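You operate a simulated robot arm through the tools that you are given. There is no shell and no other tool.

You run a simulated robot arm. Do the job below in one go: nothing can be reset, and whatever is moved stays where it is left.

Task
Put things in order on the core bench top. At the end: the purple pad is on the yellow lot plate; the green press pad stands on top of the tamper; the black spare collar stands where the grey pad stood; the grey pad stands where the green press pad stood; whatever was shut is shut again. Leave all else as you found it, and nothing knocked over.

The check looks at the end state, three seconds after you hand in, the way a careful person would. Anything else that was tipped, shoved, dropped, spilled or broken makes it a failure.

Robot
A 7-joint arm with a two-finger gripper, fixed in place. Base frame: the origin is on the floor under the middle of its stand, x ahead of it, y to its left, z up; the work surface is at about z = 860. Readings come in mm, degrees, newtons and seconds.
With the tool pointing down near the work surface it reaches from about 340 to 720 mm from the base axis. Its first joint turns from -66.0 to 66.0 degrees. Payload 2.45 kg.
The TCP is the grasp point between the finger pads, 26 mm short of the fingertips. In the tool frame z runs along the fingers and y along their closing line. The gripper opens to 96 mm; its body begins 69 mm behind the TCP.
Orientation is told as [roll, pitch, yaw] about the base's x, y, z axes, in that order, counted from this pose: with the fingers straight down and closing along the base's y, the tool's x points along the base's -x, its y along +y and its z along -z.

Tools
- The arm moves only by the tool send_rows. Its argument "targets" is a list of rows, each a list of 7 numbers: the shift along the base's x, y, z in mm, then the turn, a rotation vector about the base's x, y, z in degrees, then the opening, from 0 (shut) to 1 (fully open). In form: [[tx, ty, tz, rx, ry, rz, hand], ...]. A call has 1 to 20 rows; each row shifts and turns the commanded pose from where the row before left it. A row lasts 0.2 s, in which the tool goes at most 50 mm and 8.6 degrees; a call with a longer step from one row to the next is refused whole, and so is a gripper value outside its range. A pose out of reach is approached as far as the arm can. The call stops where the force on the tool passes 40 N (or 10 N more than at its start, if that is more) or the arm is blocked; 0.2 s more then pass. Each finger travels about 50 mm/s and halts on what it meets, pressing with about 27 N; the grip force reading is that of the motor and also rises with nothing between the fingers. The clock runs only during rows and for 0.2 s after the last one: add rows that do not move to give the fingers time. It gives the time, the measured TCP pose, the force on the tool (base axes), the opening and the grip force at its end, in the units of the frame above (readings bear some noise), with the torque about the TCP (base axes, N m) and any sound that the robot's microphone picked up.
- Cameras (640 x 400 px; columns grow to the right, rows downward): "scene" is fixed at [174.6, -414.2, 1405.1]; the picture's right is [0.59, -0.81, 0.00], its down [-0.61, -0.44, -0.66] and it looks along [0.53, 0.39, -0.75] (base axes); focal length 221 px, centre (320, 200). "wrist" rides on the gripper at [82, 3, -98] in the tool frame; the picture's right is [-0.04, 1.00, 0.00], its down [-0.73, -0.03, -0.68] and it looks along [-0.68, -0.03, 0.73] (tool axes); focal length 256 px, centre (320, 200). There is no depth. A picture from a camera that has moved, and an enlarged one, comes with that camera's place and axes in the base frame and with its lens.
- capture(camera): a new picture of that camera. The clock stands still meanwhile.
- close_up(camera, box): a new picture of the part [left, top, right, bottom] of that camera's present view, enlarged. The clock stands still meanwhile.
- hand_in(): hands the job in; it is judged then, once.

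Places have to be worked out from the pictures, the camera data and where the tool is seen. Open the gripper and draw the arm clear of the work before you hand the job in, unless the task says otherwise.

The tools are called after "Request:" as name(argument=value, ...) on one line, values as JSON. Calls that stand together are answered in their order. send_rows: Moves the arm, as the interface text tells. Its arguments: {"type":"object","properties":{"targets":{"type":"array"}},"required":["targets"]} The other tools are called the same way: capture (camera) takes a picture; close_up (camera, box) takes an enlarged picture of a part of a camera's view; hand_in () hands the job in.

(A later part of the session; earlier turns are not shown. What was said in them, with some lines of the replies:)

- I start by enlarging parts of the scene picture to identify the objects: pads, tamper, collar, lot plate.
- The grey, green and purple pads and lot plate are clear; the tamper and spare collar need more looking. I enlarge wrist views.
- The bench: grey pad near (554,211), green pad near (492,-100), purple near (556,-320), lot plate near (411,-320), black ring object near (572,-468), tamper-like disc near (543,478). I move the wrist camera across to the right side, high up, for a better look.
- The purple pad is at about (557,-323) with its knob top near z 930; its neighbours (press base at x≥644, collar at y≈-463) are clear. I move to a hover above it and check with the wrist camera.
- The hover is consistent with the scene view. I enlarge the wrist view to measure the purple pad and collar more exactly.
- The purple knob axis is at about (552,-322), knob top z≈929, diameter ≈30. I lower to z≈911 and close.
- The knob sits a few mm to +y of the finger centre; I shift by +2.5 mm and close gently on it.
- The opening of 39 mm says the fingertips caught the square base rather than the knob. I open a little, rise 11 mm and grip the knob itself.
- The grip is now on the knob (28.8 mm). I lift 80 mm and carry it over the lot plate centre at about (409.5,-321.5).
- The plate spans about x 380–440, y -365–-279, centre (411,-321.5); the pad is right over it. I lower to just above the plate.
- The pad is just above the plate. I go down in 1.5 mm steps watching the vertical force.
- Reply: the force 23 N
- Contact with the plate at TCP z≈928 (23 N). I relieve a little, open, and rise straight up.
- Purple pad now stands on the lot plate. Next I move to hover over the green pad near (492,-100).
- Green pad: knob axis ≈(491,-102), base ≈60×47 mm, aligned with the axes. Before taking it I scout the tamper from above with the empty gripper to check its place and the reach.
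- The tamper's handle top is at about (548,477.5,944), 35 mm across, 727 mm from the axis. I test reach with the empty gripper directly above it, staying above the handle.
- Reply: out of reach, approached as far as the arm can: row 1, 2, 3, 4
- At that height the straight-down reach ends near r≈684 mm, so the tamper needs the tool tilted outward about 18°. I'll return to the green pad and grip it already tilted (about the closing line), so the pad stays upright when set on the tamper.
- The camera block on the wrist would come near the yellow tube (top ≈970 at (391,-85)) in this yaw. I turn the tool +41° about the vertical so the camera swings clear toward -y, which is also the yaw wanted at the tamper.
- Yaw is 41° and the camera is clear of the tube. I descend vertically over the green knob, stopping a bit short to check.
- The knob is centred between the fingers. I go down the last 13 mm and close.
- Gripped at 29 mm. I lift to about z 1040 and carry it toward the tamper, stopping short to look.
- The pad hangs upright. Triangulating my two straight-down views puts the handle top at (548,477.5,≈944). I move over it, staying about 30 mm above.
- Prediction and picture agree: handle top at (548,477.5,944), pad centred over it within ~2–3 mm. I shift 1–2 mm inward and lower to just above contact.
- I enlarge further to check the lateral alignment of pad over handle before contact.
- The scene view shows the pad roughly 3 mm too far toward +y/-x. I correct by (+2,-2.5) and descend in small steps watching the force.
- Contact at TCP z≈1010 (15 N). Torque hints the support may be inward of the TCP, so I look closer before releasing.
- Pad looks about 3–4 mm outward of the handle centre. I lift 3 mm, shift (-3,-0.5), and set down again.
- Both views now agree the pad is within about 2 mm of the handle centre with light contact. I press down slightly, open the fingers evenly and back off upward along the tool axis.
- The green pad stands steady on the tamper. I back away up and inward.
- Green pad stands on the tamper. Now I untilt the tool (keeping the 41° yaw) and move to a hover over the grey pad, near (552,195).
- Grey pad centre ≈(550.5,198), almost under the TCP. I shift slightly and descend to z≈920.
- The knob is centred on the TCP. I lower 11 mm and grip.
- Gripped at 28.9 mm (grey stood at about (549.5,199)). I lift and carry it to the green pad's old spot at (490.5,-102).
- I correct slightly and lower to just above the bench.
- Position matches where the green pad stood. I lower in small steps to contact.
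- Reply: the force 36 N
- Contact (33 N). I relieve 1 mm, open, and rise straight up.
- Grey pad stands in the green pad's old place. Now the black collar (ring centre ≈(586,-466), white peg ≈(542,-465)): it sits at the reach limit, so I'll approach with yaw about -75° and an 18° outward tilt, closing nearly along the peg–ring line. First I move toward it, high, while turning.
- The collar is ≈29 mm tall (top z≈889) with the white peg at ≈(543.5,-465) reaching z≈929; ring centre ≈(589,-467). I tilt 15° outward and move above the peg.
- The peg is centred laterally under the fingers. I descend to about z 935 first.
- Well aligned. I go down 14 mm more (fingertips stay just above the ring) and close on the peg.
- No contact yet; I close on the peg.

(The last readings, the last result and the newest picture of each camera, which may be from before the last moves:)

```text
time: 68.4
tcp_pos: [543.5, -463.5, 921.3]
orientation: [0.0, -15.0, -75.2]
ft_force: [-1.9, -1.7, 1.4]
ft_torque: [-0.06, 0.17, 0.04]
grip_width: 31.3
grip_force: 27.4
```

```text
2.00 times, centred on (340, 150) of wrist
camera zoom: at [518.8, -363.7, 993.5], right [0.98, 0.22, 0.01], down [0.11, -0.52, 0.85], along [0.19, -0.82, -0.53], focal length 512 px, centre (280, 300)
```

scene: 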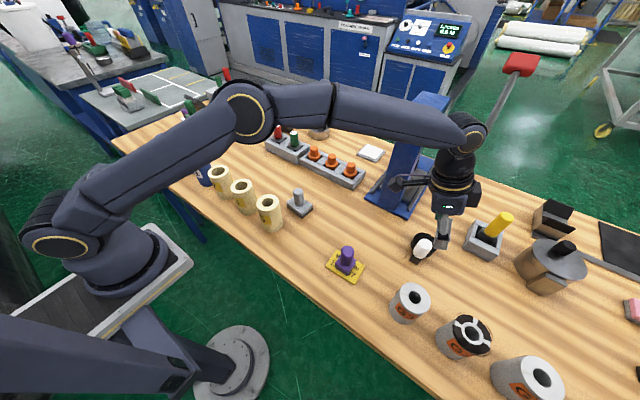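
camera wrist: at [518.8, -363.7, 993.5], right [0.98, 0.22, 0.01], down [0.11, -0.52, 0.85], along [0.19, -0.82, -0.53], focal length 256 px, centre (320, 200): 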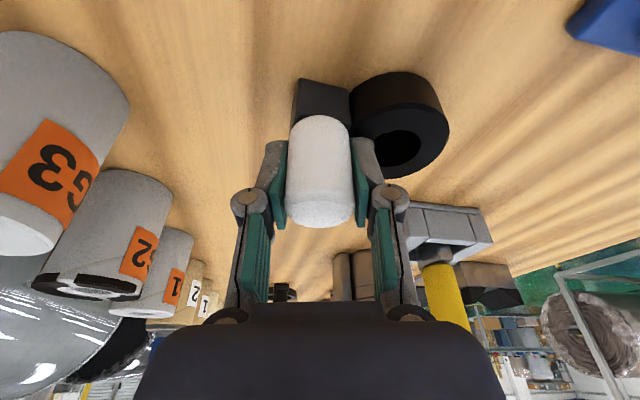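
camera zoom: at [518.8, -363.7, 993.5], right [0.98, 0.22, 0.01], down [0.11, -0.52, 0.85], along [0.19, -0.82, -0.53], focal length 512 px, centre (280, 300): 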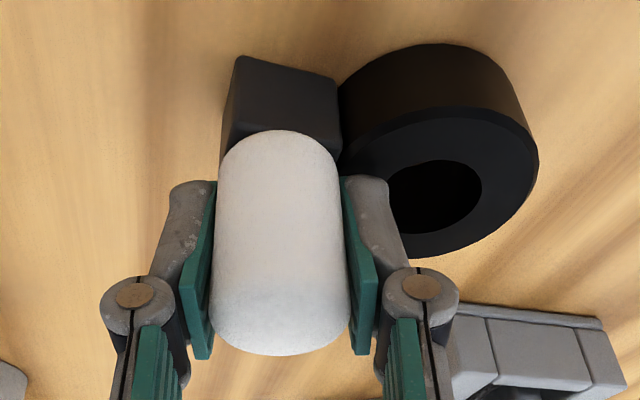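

Gripped at 31.3 mm. I lift a little and check force and whether the collar hangs level.

Request:
send_rows(targets=[[0, 0, 4, 0, 0, 0, 0], [0, 0, 6, 0, 0, 0, 0], [0, 0, 10, 0, 0, 0, 0], [0, 0, 0, 0, 0, 0, 0]])

Request:
capture(camera="wrist")

Request:
close_up(camera="scene", box=[380, 180, 480, 290])

```text
time: 69.4
tcp_pos: [543.2, -463.0, 939.7]
orientation: [0.0, -15.1, -75.2]
ft_force: [0.0, -0.2, -3.4]
ft_torque: [-0.01, 0.06, 0.01]
grip_width: 31.0
grip_force: 27.5
```

```text
taken
camera wrist: at [518.9, -363.9, 1013.7], right [0.98, 0.22, 0.01], down [0.11, -0.52, 0.85], along [0.19, -0.82, -0.53], focal length 256 px, centre (320, 200)
```

wrist: 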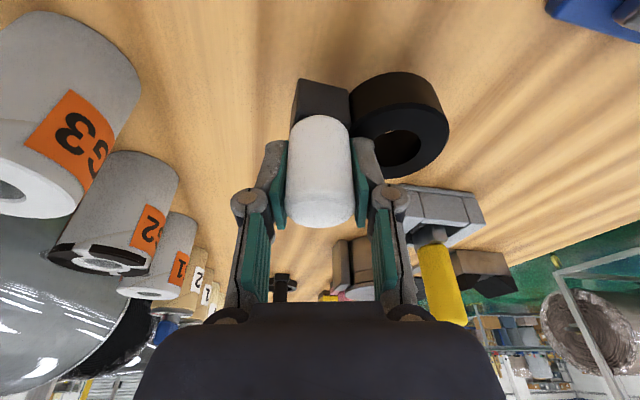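

```text
3.64 times, centred on (430, 235) of scene
camera zoom: at [174.7, -414.3, 1405.1], right [0.59, -0.81, 0.0], down [-0.61, -0.44, -0.66], along [0.53, 0.39, -0.75], focal length 803 px, centre (-80, 73)
```

zoom: 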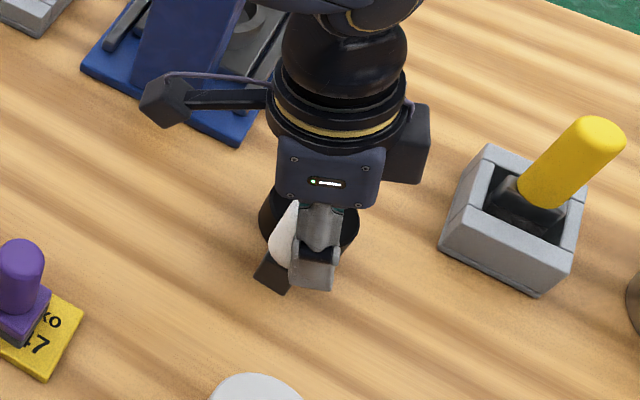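

The collar hangs level (≈0.3 kg). I lift further and carry it inward first (away from the press), then across toward the grey pad's old spot, in two stages.

Request:
send_rows(targets=[[0, 0, 25, 0, 0, 0, 0], [-10, 10, 30, 0, 0, 0, 0], [-15, 25, 30, 0, 0, 0, 0], [-13, 40, 8, 0, 0, 0, 0], [-13, 40, 0, 0, 0, 0, 0], [-13, 40, 0, 0, 0, 0, 0], [0, 0, 0, 0, 0, 0, 0]])

Request:
capture(camera="wrist")

Request:
capture(camera="scene")

```text
time: 71.0
tcp_pos: [477.3, -311.3, 1035.2]
orientation: [0.0, -15.0, -75.2]
ft_force: [0.7, -0.4, -4.2]
ft_torque: [0.0, 0.09, 0.0]
grip_width: 31.2
grip_force: 27.0
```

```text
taken
camera wrist: at [452.9, -210.4, 1108.6], right [0.98, 0.22, 0.01], down [0.11, -0.52, 0.85], along [0.19, -0.82, -0.53], focal length 256 px, centre (320, 200)
```

wrist: 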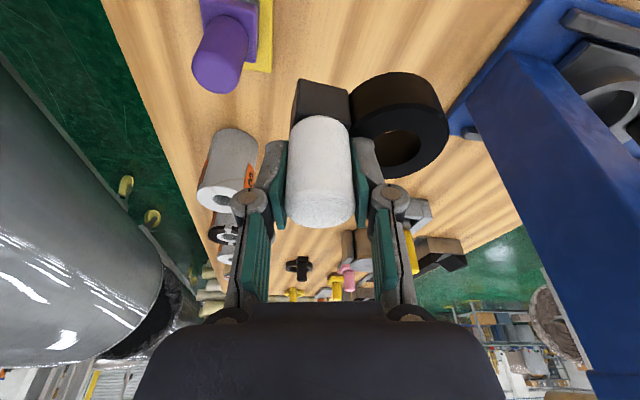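

```text
taken
```

scene: 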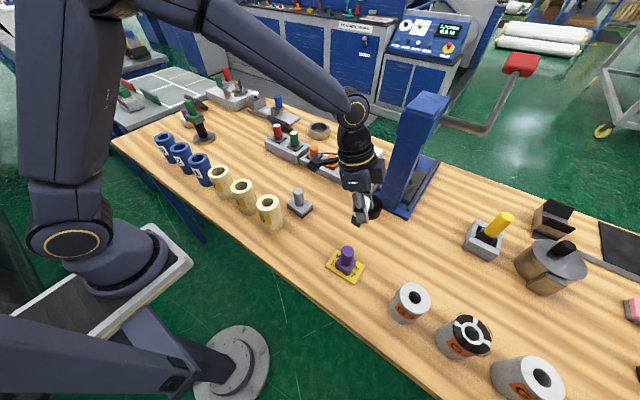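

Clear of the press. I carry it over to above the grey pad's former place, turning 10° on the way.

Request:
send_rows(targets=[[3.3, 42, 0, 0, 0, 0.85, 0], [3.3, 42, 0, 0, 0, 0.85, 0], [3.3, 42, 0, 0, 0, 0.85, 0], [3.3, 42, 0, 0, 0, 0.85, 0], [3.3, 42, 0, 0, 0, 0.85, 0], [3.3, 42, 0, 0, 0, 0.85, 0], [3.3, 42, 0, 0, 0, 0.85, 0], [3.3, 42, 0, 0, 0, 0.85, 0], [3.3, 42, 0, 0, 0, 0.85, 0], [3.3, 42, 0, 0, 0, 0.85, 0], [3.3, 42, 0, 0, 0, 0.85, 0], [3.3, 42, 0, 0, 0, 0.85, 0], [0, 0, 0, 0, 0, 0, 0], [0, 0, 0, 0, 0, 0, 0]])

Request:
capture(camera="wrist")

Request:
capture(camera="scene")

```text
time: 74.0
tcp_pos: [516.7, 196.6, 1038.4]
orientation: [-0.1, -15.0, -65.0]
ft_force: [-0.4, 0.5, -3.3]
ft_torque: [0.02, 0.07, -0.02]
grip_width: 31.0
grip_force: 26.5
```

```text
taken
camera wrist: at [474.4, 290.9, 1111.0], right [0.92, 0.39, 0.01], down [0.2, -0.5, 0.85], along [0.33, -0.78, -0.53], focal length 256 px, centre (320, 200)
```

wrist: 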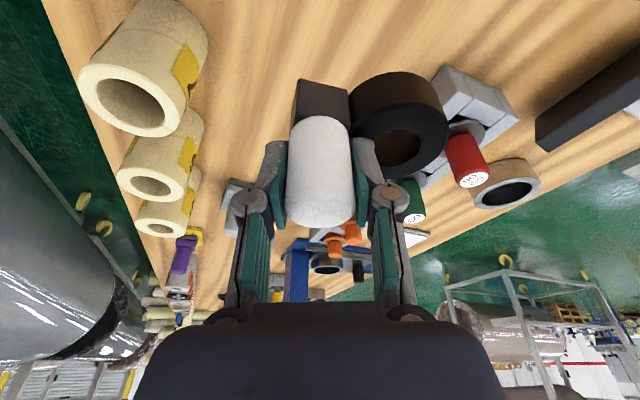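

```text
taken
```

scene: 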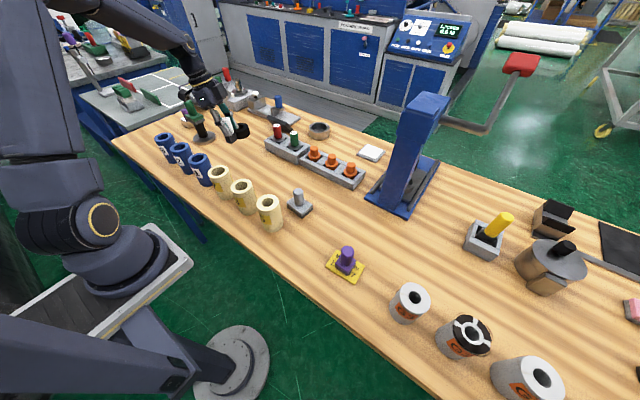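

Reach is fine here. I correct by (+0.5,-3) and lower to about 10 mm above the bench.

Request:
send_rows(targets=[[0.5, -3, -25, 0, 0, 0, 0], [0, 0, -30, 0, 0, 0, 0], [0, 0, -30, 0, 0, 0, 0], [0, 0, -20, 0, 0, 0, 0], [0, 0, 0, 0, 0, 0, 0], [0, 0, 0, 0, 0, 0, 0]])

Request:
capture(camera="wrist")

Request:
close_up(camera="scene", box=[170, 80, 330, 190])

```text
time: 75.4
tcp_pos: [518.6, 190.5, 929.2]
orientation: [0.1, -15.1, -65.1]
ft_force: [0.0, 0.8, -4.4]
ft_torque: [-0.04, 0.07, 0.0]
grip_width: 31.1
grip_force: 26.5
```

```text
taken
camera wrist: at [476.8, 286.0, 1002.8], right [0.92, 0.39, 0.01], down [0.2, -0.5, 0.85], along [0.33, -0.78, -0.53], focal length 256 px, centre (320, 200)
```

wrist: 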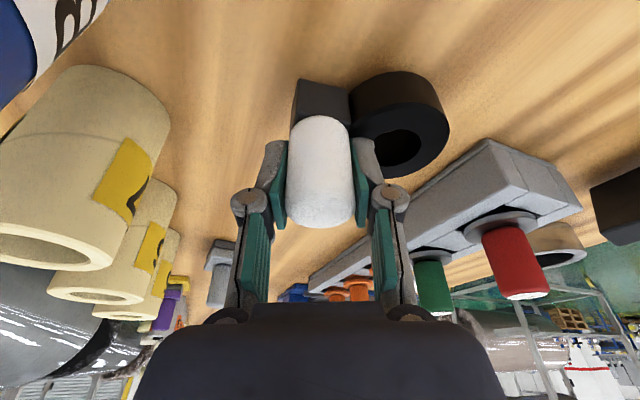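

```text
3.64 times, centred on (250, 135) of scene
camera zoom: at [174.7, -414.2, 1405.1], right [0.59, -0.81, 0.0], down [-0.61, -0.44, -0.66], along [0.53, 0.39, -0.75], focal length 803 px, centre (574, 436)
```

zoom: 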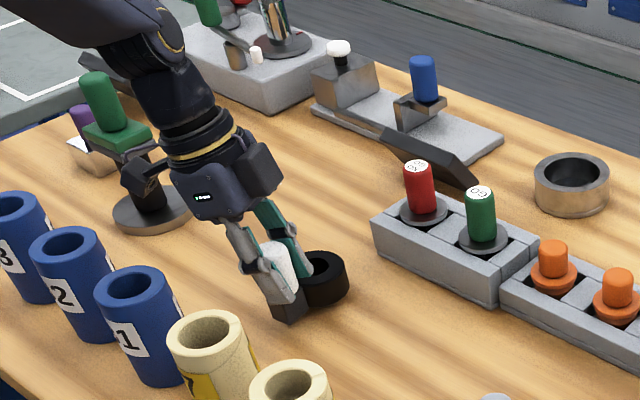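

The collar's footprint lies where the grey pad was. I lower in small steps to contact.

Request:
send_rows(targets=[[0, 1, -3, 0, 0, 0, 0], [0, 0, -2, 0, 0, 0, 0], [0, 0, 0, 0, 0, 0, 0]])

```text
time: 76.2
tcp_pos: [518.9, 193.3, 923.6]
orientation: [0.0, -15.1, -65.0]
ft_force: [-0.5, 0.0, -4.8]
ft_torque: [-0.04, 0.11, 0.04]
grip_width: 31.5
grip_force: 27.3
```

Request:
send_rows(targets=[[0, 0, -1, 0, 0, 0, 0], [0, 0, -1, 0, 0, 0, 0], [0, 0, 0, 0, 0, 0, 0]])

```text
time: 77.0
tcp_pos: [518.2, 193.3, 920.9]
orientation: [0.0, -15.0, -65.1]
ft_force: [0.3, 0.3, -3.8]
ft_torque: [0.0, 0.02, 0.01]
grip_width: 31.3
grip_force: 27.2
```

Request:
send_rows(targets=[[0, 0, -0.8, 0, 0, 0, 0], [0, 0, -0.7, 0, 0, 0, 0], [0, 0, 0, 0, 0, 0, 0]])

```text
time: 77.8
tcp_pos: [519.4, 194.1, 919.8]
orientation: [0.1, -15.0, -65.0]
ft_force: [-5.5, -1.9, 16.7]
ft_torque: [-0.29, 0.16, -0.14]
grip_width: 31.3
grip_force: 26.9
```

Contact (17 N). I relieve slightly, open, and rise along the tool axis.

Request:
send_rows(targets=[[0, 0, 0.5, 0, 0, 0, 0], [0, 0, 0, 0, 0, 0, 0], [0, 0, 0, 0, 0, 0, 0.36], [0, 0, 0, 0, 0, 0, 0.45], [0, 0, 0, 0, 0, 0, 0.55], [0, 0, 0, 0, 0, 0, 0.62], [0, 0, 0, 0, 0, 0, 0.62]])

Request:
capture(camera="wrist")

```text
time: 79.4
tcp_pos: [520.5, 193.6, 920.3]
orientation: [0.0, -15.0, -65.1]
ft_force: [0.1, -0.1, 0.2]
ft_torque: [0.0, 0.01, 0.01]
grip_width: 59.9
grip_force: 0.2
```

```text
taken
camera wrist: at [478.4, 286.9, 993.1], right [0.92, 0.39, 0.01], down [0.2, -0.5, 0.85], along [0.33, -0.78, -0.53], focal length 256 px, centre (320, 200)
```

wrist: 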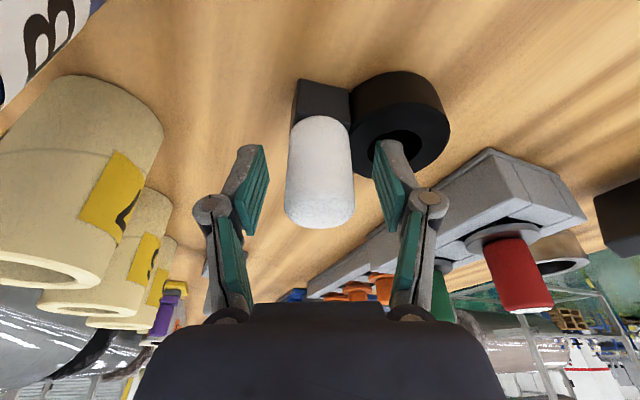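

Released cleanly. I rise straight up and look at the result.

Request:
send_rows(targets=[[0, 0, 10, 0, 0, 0, 0.62], [0, 0, 20, 0, 0, 0, 0.62], [0, 0, 35, 0, 0, 0, 0.62], [0, 0, 40, 0, 0, 0, 0.62], [-3, 5, 40, 0, 0, 0, 0.8], [-10, -10, 30, 0, 0, 0, 0.8], [0, 0, 0, 0, 0, 0, 0.8]])

Request:
capture(camera="wrist")

Request:
close_up(camera="scene", box=[170, 80, 330, 190])

```text
time: 81.0
tcp_pos: [504.6, 189.4, 1099.1]
orientation: [0.0, -15.0, -65.0]
ft_force: [0.1, 0.5, 0.2]
ft_torque: [-0.01, 0.0, 0.02]
grip_width: 76.6
grip_force: 0.1
```

```text
taken
camera wrist: at [463.8, 284.0, 1172.6], right [0.92, 0.39, 0.01], down [0.2, -0.5, 0.85], along [0.33, -0.78, -0.53], focal length 256 px, centre (320, 200)
```

wrist: 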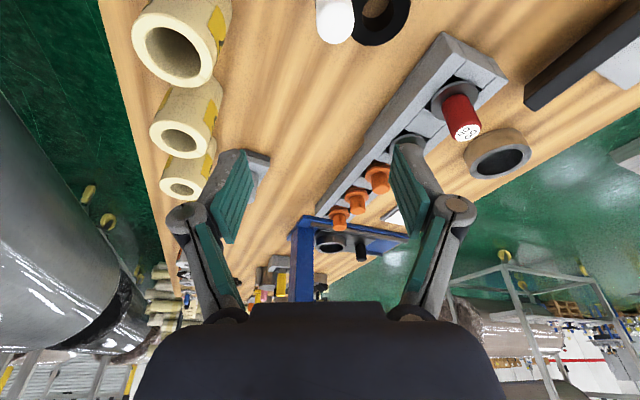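

```text
3.64 times, centred on (250, 135) of scene
camera zoom: at [174.6, -414.2, 1405.1], right [0.59, -0.81, 0.0], down [-0.61, -0.44, -0.66], along [0.53, 0.39, -0.75], focal length 803 px, centre (574, 436)
```

zoom: 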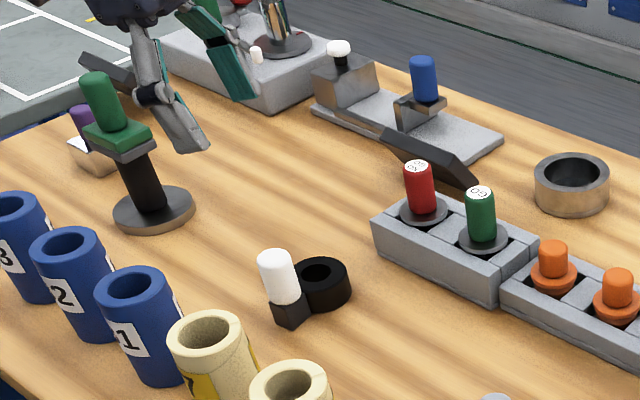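

The collar stands upright in the grey pad's old place. I straighten the tool and draw the arm back to its starting area, then check everything.

Request:
send_rows(targets=[[0, 0, 10, 6.8, 3.17, 0, 0.8], [0, 0, 10, 6.8, 3.17, 0, 0.8], [-16.8, -21.7, 8, 0, 0, 8.1, 1], [-16.8, -21.7, 8, 0, 0, 8.1, 1], [-16.8, -21.7, 8, 0, 0, 8.1, 1], [-16.8, -21.7, 8, 0, 0, 8.1, 1], [-16.8, -21.7, 8, 0, 0, 8.1, 1], [-16.8, -21.7, 8, 0, 0, 8.1, 1], [-16.8, -21.7, 8, 0, 0, 8.1, 1], [-16.8, -21.7, 8, 0, 0, 8.1, 1], [0, 0, 0, 0, 0, 0, 1]])

Request:
capture(camera="wrist")

Request:
capture(camera="scene")

Request:
close_up(camera="scene", box=[100, 80, 260, 180])

Request:
close_up(camera="scene", box=[220, 90, 400, 300])

```text
time: 83.4
tcp_pos: [370.8, 14.6, 1177.9]
orientation: [0.0, 0.0, -0.1]
ft_force: [0.7, 1.0, 0.1]
ft_torque: [-0.02, 0.02, 0.02]
grip_width: 96.1
grip_force: 0.0
```

```text
taken
camera wrist: at [288.9, 17.3, 1276.2], right [0.04, 1.0, 0.0], down [0.73, -0.03, 0.68], along [0.68, -0.03, -0.73], focal length 256 px, centre (320, 200)
```

wrist: 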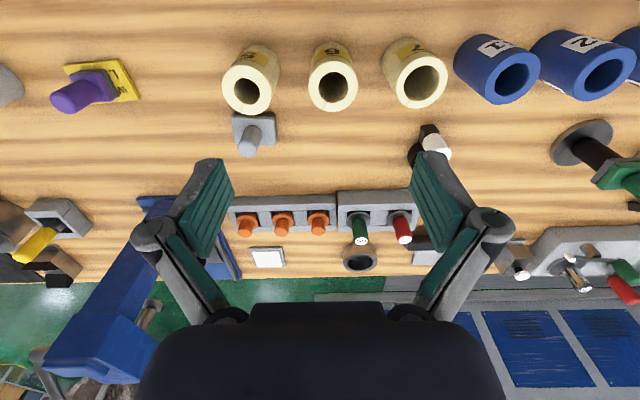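

```text
taken
```

scene: 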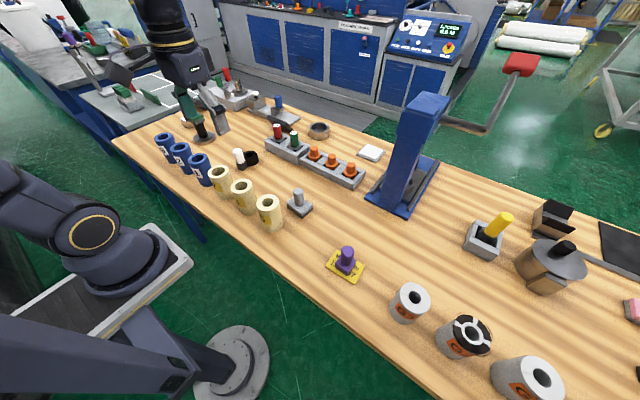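

```text
4.00 times, centred on (180, 130) of scene
camera zoom: at [174.6, -414.2, 1405.1], right [0.59, -0.81, 0.0], down [-0.61, -0.44, -0.66], along [0.53, 0.39, -0.75], focal length 883 px, centre (880, 480)
```

zoom: 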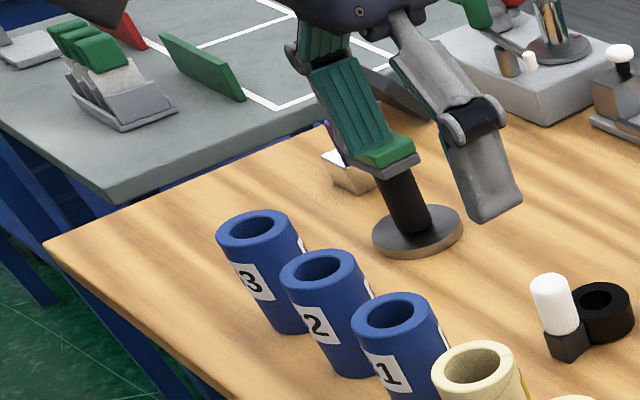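

```text
1.90 times, centred on (310, 195) of scene
camera zoom: at [174.6, -414.2, 1405.1], right [0.59, -0.81, 0.0], down [-0.61, -0.44, -0.66], along [0.53, 0.39, -0.75], focal length 421 px, centre (339, 210)
```

zoom: 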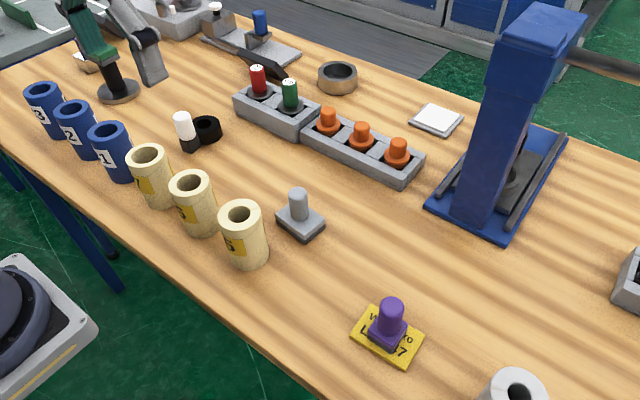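

Purple pad is on the lot plate, green pad stands on the tamper, grey pad is in the green's old place and the collar in the grey's old place. Nothing else has shifted, and nothing was opened. The gripper is open and clear, so I hand in.

Request:
hand_in()

```text
The job is handed in.
```

I moved all four items and handed the job in; I have no result from the check yet. In the last pictures everything stood upright and nothing else on the bench had shifted.

- **Purple pad:** stands near the middle of the yellow lot plate.
- **Green press pad:** stands on top of the tamper's handle. I took the tamper to be the round disc with the black handle at the left end of the bench. The pad is within about 2 mm of the handle's centre and stayed steady after release.
- **Grey pad:** stands where the green press pad was.
- **Black spare collar:** stands where the grey pad was, turned about 10° from how it faced before. I took the collar to be the black ring with the white peg. It is longer than the grey pad, so I lined up the middle of its base with the grey pad's old spot.

I didn't open anything, so nothing needed shutting. The gripper is open and the arm is back near its starting position, clear of the work.
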